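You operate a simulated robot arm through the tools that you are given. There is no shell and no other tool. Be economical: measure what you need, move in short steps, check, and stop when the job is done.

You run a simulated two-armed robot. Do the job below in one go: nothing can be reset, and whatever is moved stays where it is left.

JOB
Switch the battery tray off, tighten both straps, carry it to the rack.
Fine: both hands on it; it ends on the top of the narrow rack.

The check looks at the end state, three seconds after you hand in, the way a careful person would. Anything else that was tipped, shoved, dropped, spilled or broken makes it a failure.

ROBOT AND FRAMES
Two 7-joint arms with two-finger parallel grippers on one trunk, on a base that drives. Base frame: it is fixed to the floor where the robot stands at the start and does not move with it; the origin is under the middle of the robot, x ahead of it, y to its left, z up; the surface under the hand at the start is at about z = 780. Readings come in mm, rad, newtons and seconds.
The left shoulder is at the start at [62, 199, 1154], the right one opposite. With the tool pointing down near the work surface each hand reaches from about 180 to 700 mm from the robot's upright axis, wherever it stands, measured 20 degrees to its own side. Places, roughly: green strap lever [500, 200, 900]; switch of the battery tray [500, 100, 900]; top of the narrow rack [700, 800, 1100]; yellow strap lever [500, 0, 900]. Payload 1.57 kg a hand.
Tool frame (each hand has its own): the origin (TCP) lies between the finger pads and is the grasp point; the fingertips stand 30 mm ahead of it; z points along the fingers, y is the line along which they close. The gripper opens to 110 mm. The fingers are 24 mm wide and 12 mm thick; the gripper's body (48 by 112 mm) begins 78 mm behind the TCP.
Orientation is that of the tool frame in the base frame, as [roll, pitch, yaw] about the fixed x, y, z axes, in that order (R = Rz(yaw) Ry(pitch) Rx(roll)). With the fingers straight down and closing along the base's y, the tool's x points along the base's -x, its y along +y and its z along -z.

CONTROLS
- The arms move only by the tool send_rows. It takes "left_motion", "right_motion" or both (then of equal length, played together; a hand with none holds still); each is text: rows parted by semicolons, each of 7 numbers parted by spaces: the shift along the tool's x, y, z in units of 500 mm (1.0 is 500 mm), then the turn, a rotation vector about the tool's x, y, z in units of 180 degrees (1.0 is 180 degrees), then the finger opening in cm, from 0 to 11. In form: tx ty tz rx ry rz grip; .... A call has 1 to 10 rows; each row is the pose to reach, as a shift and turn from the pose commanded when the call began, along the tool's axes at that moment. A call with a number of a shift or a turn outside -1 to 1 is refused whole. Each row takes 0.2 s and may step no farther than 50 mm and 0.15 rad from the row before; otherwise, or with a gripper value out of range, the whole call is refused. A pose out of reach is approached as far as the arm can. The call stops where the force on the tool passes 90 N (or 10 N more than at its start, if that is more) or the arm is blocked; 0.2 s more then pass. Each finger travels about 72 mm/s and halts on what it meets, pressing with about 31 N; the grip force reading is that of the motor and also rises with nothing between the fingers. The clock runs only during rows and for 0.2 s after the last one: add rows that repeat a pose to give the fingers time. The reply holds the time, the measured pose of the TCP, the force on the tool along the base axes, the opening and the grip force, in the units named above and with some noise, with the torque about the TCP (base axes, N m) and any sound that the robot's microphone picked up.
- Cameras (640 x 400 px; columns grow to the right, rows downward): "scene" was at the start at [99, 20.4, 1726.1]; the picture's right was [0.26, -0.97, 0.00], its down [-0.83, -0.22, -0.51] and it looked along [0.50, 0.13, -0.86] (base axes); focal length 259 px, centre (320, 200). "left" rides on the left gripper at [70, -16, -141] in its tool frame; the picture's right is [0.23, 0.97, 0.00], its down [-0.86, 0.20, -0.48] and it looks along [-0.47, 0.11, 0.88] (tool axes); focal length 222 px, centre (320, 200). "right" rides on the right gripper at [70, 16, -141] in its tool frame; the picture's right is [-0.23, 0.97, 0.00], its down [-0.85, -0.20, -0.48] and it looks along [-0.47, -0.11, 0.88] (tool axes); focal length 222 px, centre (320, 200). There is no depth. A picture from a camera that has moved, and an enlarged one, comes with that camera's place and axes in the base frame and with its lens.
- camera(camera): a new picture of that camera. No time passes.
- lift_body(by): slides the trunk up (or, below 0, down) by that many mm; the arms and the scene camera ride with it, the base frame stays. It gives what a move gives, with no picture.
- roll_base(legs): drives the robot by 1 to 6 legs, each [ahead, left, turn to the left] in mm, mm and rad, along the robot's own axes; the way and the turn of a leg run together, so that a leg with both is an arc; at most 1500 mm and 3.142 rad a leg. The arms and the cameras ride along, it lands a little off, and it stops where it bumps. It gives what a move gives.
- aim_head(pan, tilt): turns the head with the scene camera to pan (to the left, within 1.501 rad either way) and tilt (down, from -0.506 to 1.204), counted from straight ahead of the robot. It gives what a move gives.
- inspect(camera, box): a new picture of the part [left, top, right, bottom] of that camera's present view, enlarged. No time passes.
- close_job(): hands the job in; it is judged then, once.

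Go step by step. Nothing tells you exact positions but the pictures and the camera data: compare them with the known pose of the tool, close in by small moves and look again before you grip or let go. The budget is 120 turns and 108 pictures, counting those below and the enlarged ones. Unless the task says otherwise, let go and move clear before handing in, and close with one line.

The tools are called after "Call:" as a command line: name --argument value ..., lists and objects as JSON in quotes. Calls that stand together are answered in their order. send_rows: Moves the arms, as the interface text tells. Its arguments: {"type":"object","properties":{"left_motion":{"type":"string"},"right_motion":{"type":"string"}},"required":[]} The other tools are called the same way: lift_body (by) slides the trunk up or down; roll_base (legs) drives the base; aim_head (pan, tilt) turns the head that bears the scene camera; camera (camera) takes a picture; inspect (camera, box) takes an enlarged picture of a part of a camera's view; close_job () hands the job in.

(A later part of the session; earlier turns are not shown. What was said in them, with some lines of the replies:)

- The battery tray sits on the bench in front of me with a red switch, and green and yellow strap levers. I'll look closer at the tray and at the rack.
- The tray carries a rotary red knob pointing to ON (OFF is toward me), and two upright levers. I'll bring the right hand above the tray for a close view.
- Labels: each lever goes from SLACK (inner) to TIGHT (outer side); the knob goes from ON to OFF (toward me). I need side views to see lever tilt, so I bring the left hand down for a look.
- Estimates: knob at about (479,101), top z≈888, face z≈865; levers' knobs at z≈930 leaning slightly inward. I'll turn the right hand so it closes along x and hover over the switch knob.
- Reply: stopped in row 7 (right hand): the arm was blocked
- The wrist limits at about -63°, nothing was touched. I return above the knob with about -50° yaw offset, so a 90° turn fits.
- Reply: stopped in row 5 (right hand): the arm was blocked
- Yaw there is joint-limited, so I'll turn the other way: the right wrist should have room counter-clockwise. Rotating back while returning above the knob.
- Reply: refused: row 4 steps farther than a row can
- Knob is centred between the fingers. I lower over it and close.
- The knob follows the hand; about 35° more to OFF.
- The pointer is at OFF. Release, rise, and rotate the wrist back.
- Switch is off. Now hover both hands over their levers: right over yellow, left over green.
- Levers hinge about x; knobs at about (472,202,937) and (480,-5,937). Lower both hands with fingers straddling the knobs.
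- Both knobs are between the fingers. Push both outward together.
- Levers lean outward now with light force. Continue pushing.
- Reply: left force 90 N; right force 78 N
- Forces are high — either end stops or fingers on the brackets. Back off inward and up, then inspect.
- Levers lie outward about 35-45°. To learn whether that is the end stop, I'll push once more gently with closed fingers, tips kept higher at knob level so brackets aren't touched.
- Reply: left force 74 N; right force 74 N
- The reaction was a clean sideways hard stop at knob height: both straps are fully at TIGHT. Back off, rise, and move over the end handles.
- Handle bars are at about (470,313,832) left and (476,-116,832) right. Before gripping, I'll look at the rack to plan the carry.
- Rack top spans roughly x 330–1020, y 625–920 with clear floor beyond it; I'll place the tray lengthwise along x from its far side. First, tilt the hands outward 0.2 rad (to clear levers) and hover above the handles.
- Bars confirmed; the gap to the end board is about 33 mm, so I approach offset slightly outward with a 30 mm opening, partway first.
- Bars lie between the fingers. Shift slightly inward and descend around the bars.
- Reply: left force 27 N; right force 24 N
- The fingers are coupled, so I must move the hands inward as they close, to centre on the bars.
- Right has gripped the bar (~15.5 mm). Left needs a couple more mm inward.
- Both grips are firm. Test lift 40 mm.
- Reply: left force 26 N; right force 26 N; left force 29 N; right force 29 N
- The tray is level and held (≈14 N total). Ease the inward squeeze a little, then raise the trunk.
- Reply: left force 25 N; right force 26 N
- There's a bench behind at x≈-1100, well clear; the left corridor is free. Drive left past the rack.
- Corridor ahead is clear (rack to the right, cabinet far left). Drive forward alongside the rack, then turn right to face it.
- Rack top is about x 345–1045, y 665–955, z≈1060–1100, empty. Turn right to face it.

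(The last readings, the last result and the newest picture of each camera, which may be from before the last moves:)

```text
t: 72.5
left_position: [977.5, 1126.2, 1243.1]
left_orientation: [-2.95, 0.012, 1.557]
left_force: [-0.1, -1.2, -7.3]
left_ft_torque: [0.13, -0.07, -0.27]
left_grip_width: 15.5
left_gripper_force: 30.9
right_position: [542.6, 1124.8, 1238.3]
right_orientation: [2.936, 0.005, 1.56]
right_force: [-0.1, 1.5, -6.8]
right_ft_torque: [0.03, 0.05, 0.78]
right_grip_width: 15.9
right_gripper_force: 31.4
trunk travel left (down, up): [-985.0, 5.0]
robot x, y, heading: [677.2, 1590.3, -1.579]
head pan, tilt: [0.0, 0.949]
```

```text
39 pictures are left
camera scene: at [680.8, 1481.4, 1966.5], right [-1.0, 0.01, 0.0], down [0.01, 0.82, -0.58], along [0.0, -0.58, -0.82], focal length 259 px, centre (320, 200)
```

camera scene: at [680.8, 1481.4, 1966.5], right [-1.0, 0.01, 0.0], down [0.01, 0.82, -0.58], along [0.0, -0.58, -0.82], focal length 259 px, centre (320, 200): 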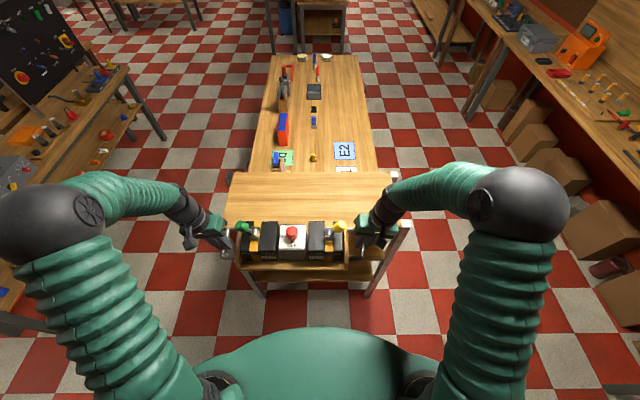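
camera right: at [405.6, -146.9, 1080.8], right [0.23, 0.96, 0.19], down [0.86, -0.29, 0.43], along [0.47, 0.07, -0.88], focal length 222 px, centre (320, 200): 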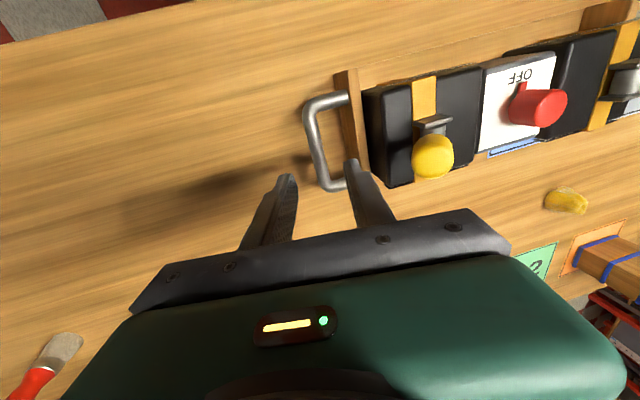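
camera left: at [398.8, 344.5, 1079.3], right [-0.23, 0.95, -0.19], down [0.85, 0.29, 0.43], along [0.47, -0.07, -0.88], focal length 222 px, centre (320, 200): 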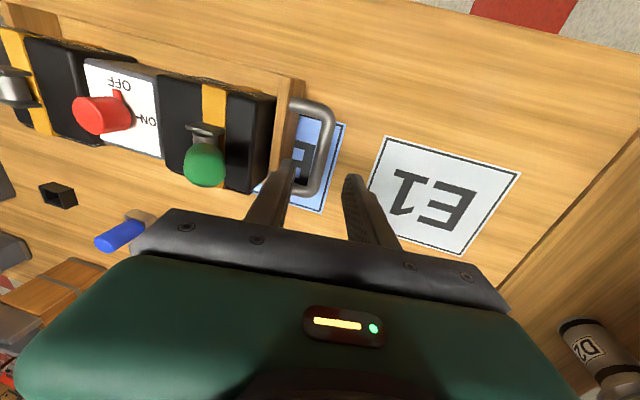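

Facing the rack squarely. Strafe right to centre, then approach.

Call:
roll_base --legs '[[0, -58, 0.008], [200, 0, 0]]'

Call:
camera --camera "scene"

Call:
camera --camera "left"

Call:
camera --camera "right"

```text
t: 74.6
left_position: [951.1, 936.6, 1237.8]
left_orientation: [-2.933, 0.013, 1.569]
left_force: [3.4, -0.3, -7.9]
left_ft_torque: [0.57, -0.07, -0.21]
left_grip_width: 16.1
left_gripper_force: 31.0
right_position: [515.1, 929.8, 1243.8]
right_orientation: [2.961, 0.01, 1.571]
right_force: [1.5, 1.0, -5.5]
right_ft_torque: [-0.49, 0.01, 0.81]
right_grip_width: 15.9
right_gripper_force: 30.8
trunk travel left (down, up): [-985.0, 5.0]
robot x, y, heading: [622.0, 1393.6, -1.57]
head pan, tilt: [0.0, 0.949]
```

```text
38 pictures are left
camera scene: at [670.5, 1290.6, 1966.3], right [-1.0, 0.0, 0.02], down [-0.02, 0.81, -0.58], along [-0.02, -0.58, -0.81], focal length 259 px, centre (320, 200)
```

scene: 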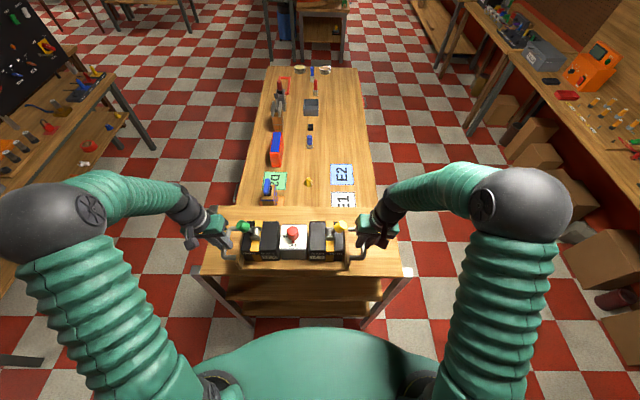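

```text
37 pictures are left
camera left: at [965.1, 1007.9, 1379.9], right [0.95, 0.22, -0.21], down [0.29, -0.85, 0.44], along [-0.08, -0.48, -0.87], focal length 222 px, centre (320, 200)
```

left: 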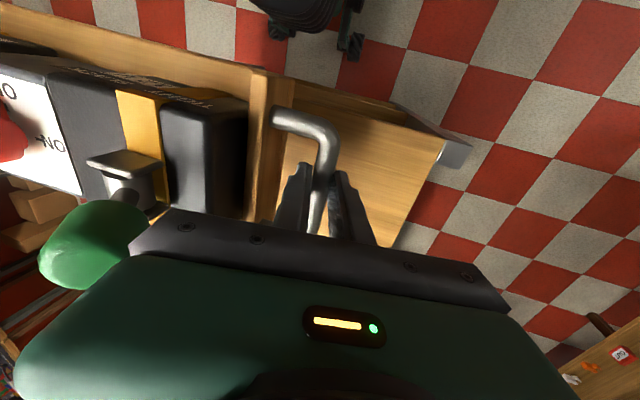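

```text
36 pictures are left
camera right: at [505.3, 1001.8, 1383.7], right [0.96, -0.22, 0.18], down [-0.28, -0.85, 0.44], along [0.05, -0.48, -0.88], focal length 222 px, centre (320, 200)
```

right: 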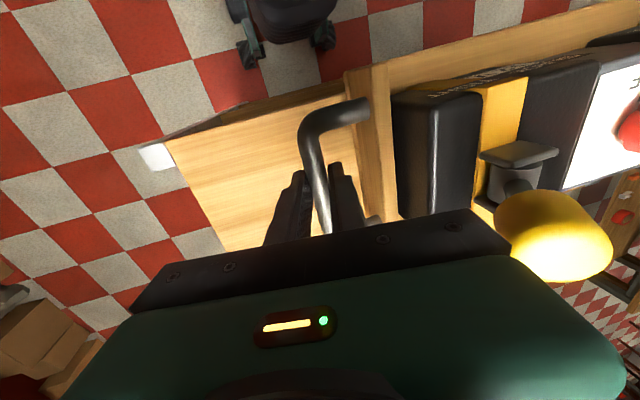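

Call:
roll_base --legs '[[115, 0, 0]]'

Call:
camera --camera "scene"

Call:
camera --camera "left"

Call:
camera --camera "right"

```text
t: 75.9
left_position: [913.1, 831.3, 1253.8]
left_orientation: [-2.961, 0.024, 1.568]
left_force: [0.5, -1.7, -6.4]
left_ft_torque: [0.33, -0.01, -0.03]
left_grip_width: 15.8
left_gripper_force: 31.1
right_position: [477.2, 825.2, 1243.2]
right_orientation: [2.928, 0.021, 1.57]
right_force: [-2.1, 1.9, -6.7]
right_ft_torque: [-0.24, 0.05, 0.84]
right_grip_width: 15.4
right_gripper_force: 31.3
trunk travel left (down, up): [-985.0, 5.0]
robot x, y, heading: [622.5, 1275.0, -1.572]
head pan, tilt: [0.0, 0.949]
```

```text
35 pictures are left
camera scene: at [619.7, 1189.8, 1967.8], right [-1.0, 0.0, 0.0], down [0.0, 0.81, -0.59], along [0.0, -0.59, -0.81], focal length 259 px, centre (320, 200)
```

scene: 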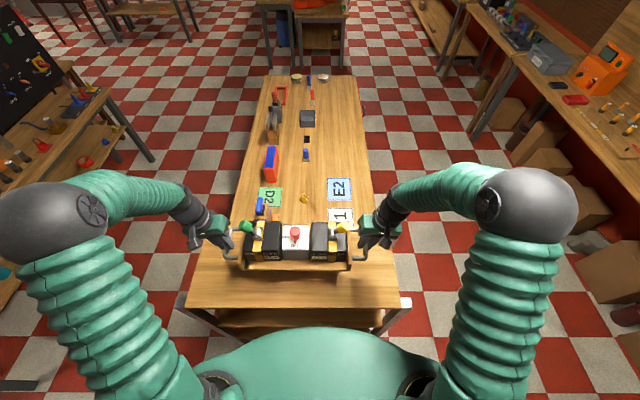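

```text
34 pictures are left
camera left: at [921.6, 904.3, 1393.6], right [0.96, 0.22, -0.18], down [0.28, -0.85, 0.45], along [-0.05, -0.49, -0.87], focal length 222 px, centre (320, 200)
```

left: 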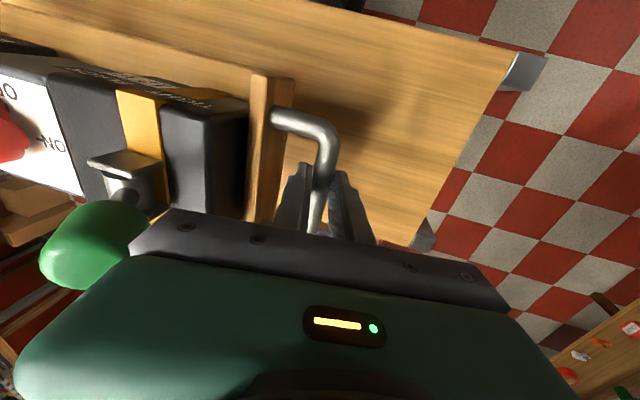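

```text
33 pictures are left
camera right: at [461.9, 898.2, 1383.1], right [0.95, -0.22, 0.21], down [-0.3, -0.85, 0.44], along [0.08, -0.48, -0.87], focal length 222 px, centre (320, 200)
```

right: 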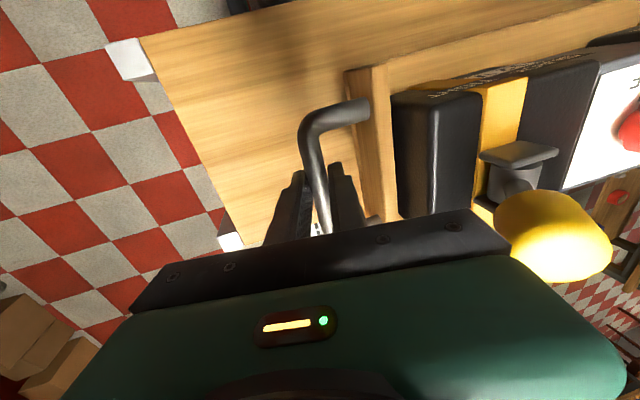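

The tray is centred over the rack top. Let the sway settle, then measure.

Call:
send_rows --right_motion "0 0 0 0 0 0 0.5; 0 0 0 0 0 0 0.5; 0 0 0 0 0 0 0.5; 0 0 0 0 0 0 0.5; 0 0 0 0 0 0 0.5; 0 0 0 0 0 0 0.5; 0 0 0 0 0 0 0.5; 0 0 0 0 0 0 0.5" --left_motion "0 0 0 0 0 0 0.5; 0 0 0 0 0 0 0.5; 0 0 0 0 0 0 0.5; 0 0 0 0 0 0 0.5; 0 0 0 0 0 0 0.5; 0 0 0 0 0 0 0.5; 0 0 0 0 0 0 0.5; 0 0 0 0 0 0 0.5"

Call:
inspect --camera "scene" --box '[170, 190, 426, 350]'

```text
t: 77.7
left_position: [918.6, 818.0, 1245.2]
left_orientation: [-2.958, 0.013, 1.569]
left_force: [0.3, -1.5, -7.8]
left_ft_torque: [0.25, -0.14, -0.1]
left_grip_width: 16.0
left_gripper_force: 31.5
right_position: [482.3, 811.4, 1239.1]
right_orientation: [2.933, 0.007, 1.572]
right_force: [-1.2, 1.4, -6.6]
right_ft_torque: [-0.12, -0.09, 0.92]
right_grip_width: 15.8
right_gripper_force: 31.0
trunk travel left (down, up): [-985.0, 5.0]
robot x, y, heading: [621.5, 1278.3, -1.572]
head pan, tilt: [0.0, 0.949]
```

```text
2.50 times, centred on (298, 270) of scene
camera zoom: at [636.6, 1166.3, 1966.3], right [-1.0, 0.0, 0.01], down [-0.01, 0.82, -0.58], along [0.0, -0.58, -0.82], focal length 647 px, centre (375, 25)
```

zoom: 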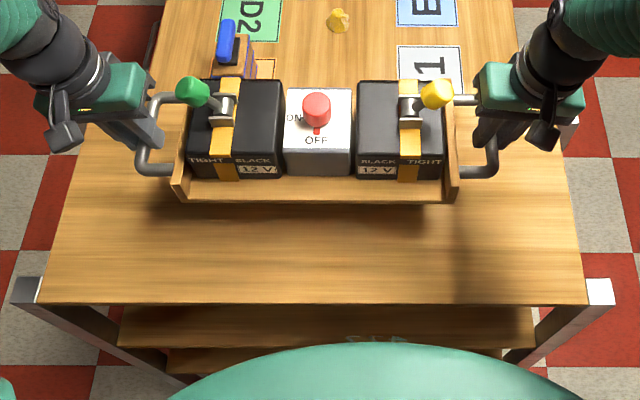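

Call:
send_rows --right_motion "0 -0.008 0.0392 0 0 0 0.5; 0 -0.016 0.0784 0 0 0 0.5; 0 -0.0239 0.1176 0 0 0 0.5; 0 -0.0319 0.1568 0 0 0 0.5; 0 -0.0319 0.1568 0 0 0 0.5" --left_motion "0 0.008 0.0392 0 0 0 0.5; 0 0.016 0.0784 0 0 0 0.5; 0 0.0239 0.1176 0 0 0 0.5; 0 0.0319 0.1568 0 0 0 0.5; 0 0.0319 0.1568 0 0 0 0.5"

Call:
inspect --camera "scene" --box '[170, 190, 426, 350]'

Call:
camera --camera "left"

```text
t: 78.9
left_position: [909.8, 819.3, 1168.6]
left_orientation: [-2.964, 0.014, 1.566]
left_force: [-2.6, -1.1, -6.5]
left_ft_torque: [0.01, 0.08, -0.19]
left_grip_width: 15.8
left_gripper_force: 31.0
right_position: [474.4, 812.3, 1157.0]
right_orientation: [2.926, 0.008, 1.569]
right_force: [1.3, 1.9, -6.6]
right_ft_torque: [0.1, 0.06, 0.7]
right_grip_width: 15.7
right_gripper_force: 30.6
trunk travel left (down, up): [-985.0, 5.0]
robot x, y, heading: [622.9, 1277.3, -1.571]
head pan, tilt: [0.0, 0.949]
```

```text
2.50 times, centred on (298, 270) of scene
camera zoom: at [613.3, 1167.5, 1966.5], right [-1.0, 0.0, 0.0], down [0.0, 0.82, -0.58], along [0.0, -0.58, -0.82], focal length 647 px, centre (375, 25)
```

zoom: 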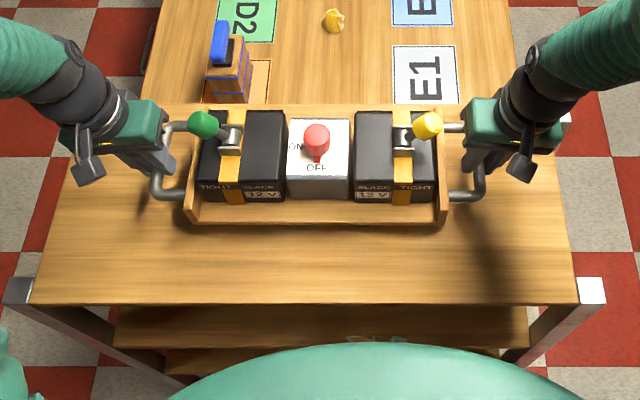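

```text
30 pictures are left
camera left: at [918.2, 891.6, 1310.2], right [0.96, 0.22, -0.17], down [0.28, -0.85, 0.45], along [-0.05, -0.48, -0.88], focal length 222 px, centre (320, 200)
```

left: 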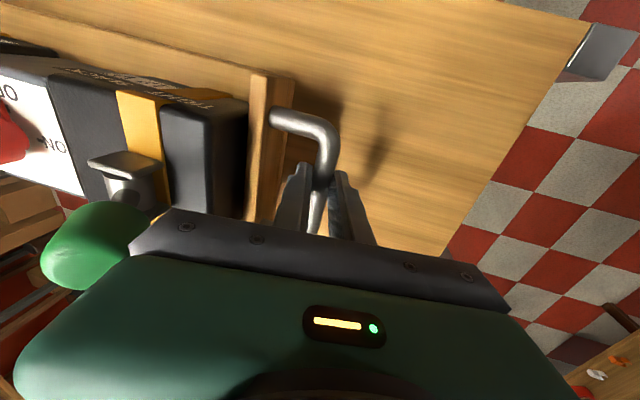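

Shadow closing in. Continue lowering, levelling the left end a bit.

Call:
send_rows --right_motion "0 -0.002 0.0098 0 0 0 0.5; 0 -0.004 0.0196 0 0 0 0.5; 0 -0.006 0.0294 0 0 0 0.5; 0 -0.006 0.0294 0 0 0 0.5" --left_motion "0 0.003 0.0165 0 0 0 0.5; 0 0.006 0.033 0 0 0 0.5; 0 0.009 0.049 0 0 0 0.5; 0 0.009 0.049 0 0 0 0.5"

Call:
inspect --camera "scene" --box '[170, 190, 426, 350]'

```text
t: 79.9
left_position: [911.1, 819.8, 1142.6]
left_orientation: [-2.962, 0.013, 1.57]
left_force: [-2.2, -0.1, -6.2]
left_ft_torque: [-0.05, 0.12, -0.41]
left_grip_width: 15.7
left_gripper_force: 31.7
right_position: [476.1, 813.9, 1143.5]
right_orientation: [2.927, 0.01, 1.568]
right_force: [1.2, 0.4, -7.2]
right_ft_torque: [0.15, 0.02, 0.63]
right_grip_width: 15.7
right_gripper_force: 31.4
trunk travel left (down, up): [-985.0, 5.0]
robot x, y, heading: [621.1, 1275.6, -1.57]
head pan, tilt: [0.0, 0.949]
```

```text
2.50 times, centred on (298, 270) of scene
camera zoom: at [616.1, 1167.9, 1966.5], right [-1.0, 0.0, 0.0], down [0.0, 0.82, -0.58], along [0.0, -0.58, -0.82], focal length 647 px, centre (375, 25)
```

zoom: 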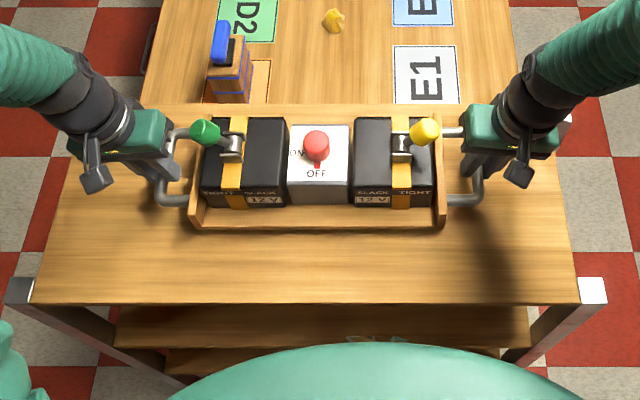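

Call:
send_rows --right_motion "0 -0.0016 0.0078 0 0 0 0.5; 0 -0.0032 0.0157 0 0 0 0.5; 0 -0.0032 0.0157 0 0 0 0.5" --left_motion "0 0.0016 0.0078 0 0 0 0.5; 0 0.0032 0.0157 0 0 0 0.5; 0 0.0032 0.0157 0 0 0 0.5"

```text
t: 80.7
left_position: [915.6, 818.4, 1135.8]
left_orientation: [-2.96, 0.012, 1.57]
left_force: [-1.8, -1.2, -6.9]
left_ft_torque: [0.13, -0.08, -0.21]
left_grip_width: 16.0
left_gripper_force: 31.1
right_position: [479.9, 813.2, 1136.5]
right_orientation: [2.931, 0.009, 1.57]
right_force: [2.3, 1.6, -6.4]
right_ft_torque: [0.0, -0.1, 0.74]
right_grip_width: 15.7
right_gripper_force: 31.4
trunk travel left (down, up): [-985.0, 5.0]
robot x, y, heading: [622.0, 1277.8, -1.571]
head pan, tilt: [0.0, 0.949]
```

Call:
send_rows --right_motion "0 -0.0016 0.0078 0 0 0 0.5; 0 -0.0032 0.0157 0 0 0 0.5; 0 -0.0032 0.0157 0 0 0 0.5" --left_motion "0 0.0016 0.0078 0 0 0 0.5; 0 0.0032 0.0157 0 0 0 0.5; 0 0.0032 0.0157 0 0 0 0.5"

Call:
inspect --camera "left" --box '[200, 40, 456, 200]'

```text
t: 81.5
left_position: [918.2, 819.0, 1125.2]
left_orientation: [-2.959, 0.013, 1.568]
left_force: [-8.4, -1.2, -7.1]
left_ft_torque: [-0.01, 0.08, -0.19]
left_grip_width: 15.7
left_gripper_force: 31.1
right_position: [482.8, 812.4, 1129.3]
right_orientation: [2.933, 0.009, 1.569]
right_force: [7.8, 1.0, -6.7]
right_ft_torque: [0.11, -0.12, 0.74]
right_grip_width: 15.7
right_gripper_force: 30.5
trunk travel left (down, up): [-985.0, 5.0]
robot x, y, heading: [617.8, 1273.9, -1.564]
head pan, tilt: [0.0, 0.949]
```

```text
2.50 times, centred on (328, 120) of left
camera zoom: at [928.1, 890.9, 1267.5], right [0.96, 0.22, -0.18], down [0.28, -0.85, 0.45], along [-0.05, -0.48, -0.88], focal length 555 px, centre (300, 400)
```

zoom: 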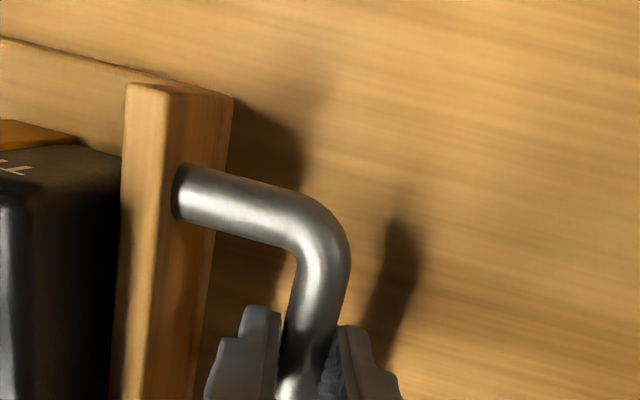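

Call:
send_rows --right_motion "0 0 0.0078 0 0 0 0.5; 0 -0.001 0.0157 0 0 0 0.5; 0 -0.001 0.0157 0 0 0 0.5" --left_motion "0 0 0.0078 0 0 0 0.5; 0 0.001 0.0157 0 0 0 0.5; 0 0.001 0.0157 0 0 0 0.5"

Call:
send_rows --right_motion "0 0 0 0 0 0 0.5; 0 0 0 0 0 0 0.5; 0 0 0 0 0 0 0.5" --left_motion "0 0 0 0 0 0 0.5; 0 0 0 0 0 0 0.5; 0 0 0 0 0 0 0.5"

```text
t: 82.3
left_position: [915.9, 819.2, 1121.7]
left_orientation: [-2.965, 0.023, 1.57]
left_force: [-0.1, -5.9, 26.4]
left_ft_torque: [-0.31, 0.08, -0.71]
left_grip_width: 15.6
left_gripper_force: 30.6
right_position: [481.3, 814.5, 1123.6]
right_orientation: [2.931, 0.014, 1.571]
right_force: [2.4, 2.3, 13.7]
right_ft_torque: [-0.25, -0.15, 0.64]
right_grip_width: 15.5
right_gripper_force: 31.3
trunk travel left (down, up): [-985.0, 5.0]
robot x, y, heading: [625.1, 1276.4, -1.571]
head pan, tilt: [0.0, 0.949]
```

```text
t: 83.1
left_position: [916.4, 820.4, 1122.5]
left_orientation: [-2.962, 0.02, 1.569]
left_force: [2.1, -13.3, 24.1]
left_ft_torque: [-0.46, 0.06, -0.7]
left_grip_width: 15.8
left_gripper_force: 31.0
right_position: [481.6, 814.0, 1122.1]
right_orientation: [2.932, 0.013, 1.568]
right_force: [-0.7, 3.3, 27.6]
right_ft_torque: [-0.17, -0.11, 0.72]
right_grip_width: 15.7
right_gripper_force: 31.2
trunk travel left (down, up): [-985.0, 5.0]
robot x, y, heading: [623.6, 1275.1, -1.57]
head pan, tilt: [0.0, 0.949]
```

Both ends have touched down. Relieve the downward pressing and check.

Call:
send_rows --right_motion "0 0 -0.003 0 0 0 0.5; 0 0 -0.005 0 0 0 0.5; 0 0 -0.005 0 0 0 0.5" --left_motion "0 0 -0.003 0 0 0 0.5; 0 0 -0.005 0 0 0 0.5; 0 0 -0.005 0 0 0 0.5"

Call:
inspect --camera "scene" --box '[170, 190, 426, 350]'

```text
t: 83.9
left_position: [915.9, 819.6, 1120.5]
left_orientation: [-2.961, 0.011, 1.569]
left_force: [0.7, -3.1, 1.3]
left_ft_torque: [-0.87, 0.03, -0.37]
left_grip_width: 16.0
left_gripper_force: 30.7
right_position: [481.3, 814.8, 1122.2]
right_orientation: [2.931, 0.01, 1.572]
right_force: [-1.6, 2.2, 4.5]
right_ft_torque: [-0.69, -0.04, 0.61]
right_grip_width: 15.7
right_gripper_force: 30.7
trunk travel left (down, up): [-985.0, 5.0]
robot x, y, heading: [621.9, 1279.0, -1.569]
head pan, tilt: [0.0, 0.949]
```

```text
2.50 times, centred on (298, 270) of scene
camera zoom: at [623.8, 1171.7, 1966.4], right [-1.0, 0.0, 0.0], down [0.0, 0.81, -0.58], along [0.0, -0.58, -0.81], focal length 647 px, centre (375, 25)
```

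zoom: 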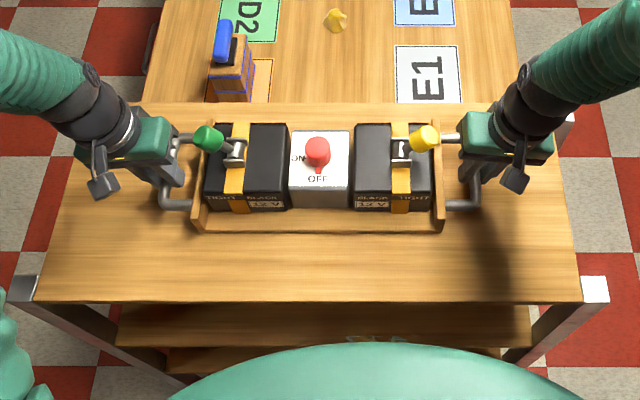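

The tray sits level, fully on the rack top. Open slightly and withdraw along the finger axes.

Call:
send_rows --right_motion "0 0 0 0 0 0 1.9; 0 0 0 0 0 0 2.3; 0 0 0 0 0 0 2.6; 0 0 0 0 0 0 2.6; 0 0 0 0 0 0 2.6" --left_motion "0 0 0 0 0 0 1.9; 0 0 0 0 0 0 2.3; 0 0 0 0 0 0 2.6; 0 0 0 0 0 0 2.6; 0 0 0 0 0 0 2.6"

Call:
inspect --camera "left" --box '[200, 80, 456, 240]'

Call:
inspect --camera "right" --box '[200, 80, 456, 240]'

```text
t: 85.1
left_position: [917.6, 819.0, 1123.5]
left_orientation: [-2.959, 0.014, 1.569]
left_force: [-0.2, 0.1, -0.7]
left_ft_torque: [-0.01, 0.0, 0.01]
left_grip_width: 26.0
left_gripper_force: 0.1
right_position: [482.7, 813.5, 1122.6]
right_orientation: [2.931, 0.008, 1.571]
right_force: [-0.2, -0.8, 0.0]
right_ft_torque: [0.02, -0.03, 0.02]
right_grip_width: 26.3
right_gripper_force: 0.0
trunk travel left (down, up): [-985.0, 5.0]
robot x, y, heading: [619.2, 1278.1, -1.567]
head pan, tilt: [0.0, 0.949]
```

```text
2.50 times, centred on (328, 160) of left
camera zoom: at [925.7, 890.7, 1263.5], right [0.96, 0.22, -0.18], down [0.28, -0.85, 0.45], along [-0.05, -0.48, -0.88], focal length 555 px, centre (300, 300)
```

zoom: 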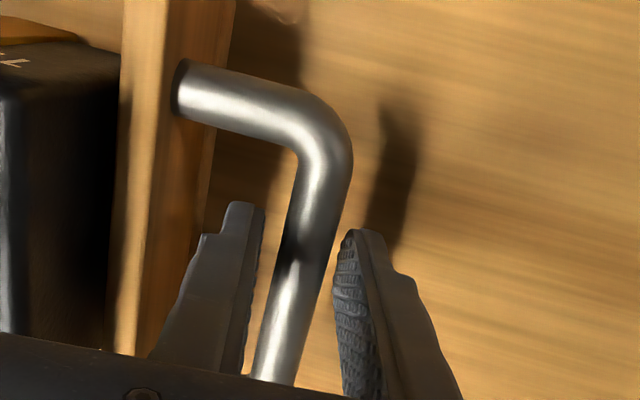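

```text
2.50 times, centred on (328, 160) of right
camera zoom: at [466.5, 885.3, 1263.3], right [0.95, -0.23, 0.21], down [-0.3, -0.85, 0.43], along [0.08, -0.47, -0.88], focal length 555 px, centre (300, 300)
```

zoom: 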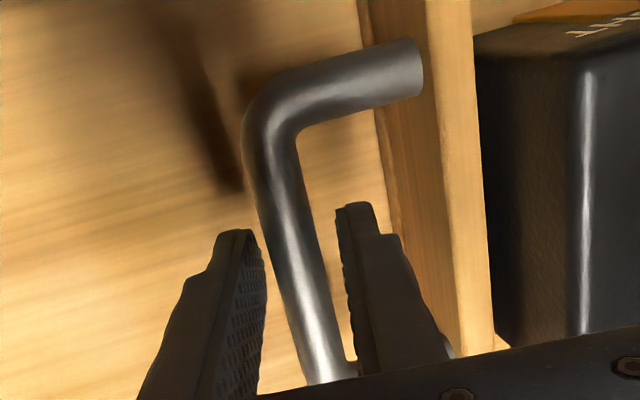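

Both bars are free with clearance on each side. Withdraw.

Call:
send_rows --right_motion "0 0 -0.03 0 0 0 2.6; 0 0 -0.06 0 0 0 2.6; 0 0 -0.12 0 0 0 2.6; 0 0 -0.2 0 0 0 2.6; 0 0 -0.28 0 0 0 2.6" --left_motion "0 0 -0.03 0 0 0 2.6; 0 0 -0.06 0 0 0 2.6; 0 0 -0.12 0 0 0 2.6; 0 0 -0.2 0 0 0 2.6; 0 0 -0.28 0 0 0 2.6"

Call:
roll_base --legs '[[-250, 0, 0]]'

Call:
camera --camera "scene"

Call:
inspect --camera "scene" --box '[190, 130, 414, 270]'

```text
t: 86.3
left_position: [940.1, 823.3, 1259.7]
left_orientation: [-2.96, 0.015, 1.57]
left_force: [0.3, 0.5, -0.1]
left_ft_torque: [0.0, -0.04, 0.01]
left_grip_width: 25.6
left_gripper_force: 0.0
right_position: [449.1, 815.7, 1261.6]
right_orientation: [2.931, 0.012, 1.57]
right_force: [0.4, -0.3, 0.8]
right_ft_torque: [-0.02, 0.0, -0.03]
right_grip_width: 26.0
right_gripper_force: 0.1
trunk travel left (down, up): [-985.0, 5.0]
robot x, y, heading: [623.8, 1279.3, -1.574]
head pan, tilt: [0.0, 0.949]
```

```text
t: 88.1
left_position: [941.8, 1062.2, 1256.3]
left_orientation: [-2.958, 0.007, 1.57]
left_force: [-0.3, -0.6, 0.2]
left_ft_torque: [0.02, -0.05, 0.03]
left_grip_width: 26.3
left_gripper_force: 0.0
right_position: [451.2, 1055.3, 1256.6]
right_orientation: [2.931, 0.003, 1.572]
right_force: [0.2, 0.1, 0.0]
right_ft_torque: [-0.01, 0.03, 0.02]
right_grip_width: 26.2
right_gripper_force: 0.2
trunk travel left (down, up): [-985.0, 5.0]
robot x, y, heading: [621.9, 1527.7, -1.571]
head pan, tilt: [0.0, 0.949]
```

```text
24 pictures are left
camera scene: at [622.9, 1408.8, 1966.0], right [-1.0, 0.0, 0.0], down [0.0, 0.82, -0.58], along [0.0, -0.58, -0.82], focal length 259 px, centre (320, 200)
```

scene: 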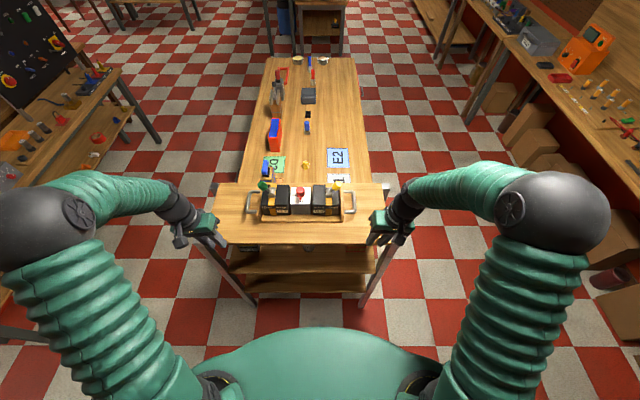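

```text
2.86 times, centred on (302, 200) of scene
camera zoom: at [622.9, 1408.8, 1966.0], right [-1.0, 0.0, 0.0], down [0.0, 0.82, -0.58], along [0.0, -0.58, -0.82], focal length 739 px, centre (371, 200)
```

zoom: 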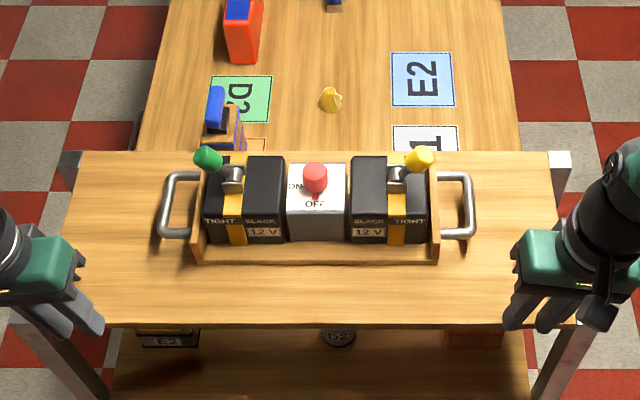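

The tray is resting fully on the rack top with the switch at OFF and both levers at TIGHT. The hands are clear, so I'm handing in.

Call:
close_job

```text
The job is handed in.
```

The battery tray is switched off and both straps are tight. I carried it with both hands to the top of the narrow rack, where it sits level, and moved the hands clear.
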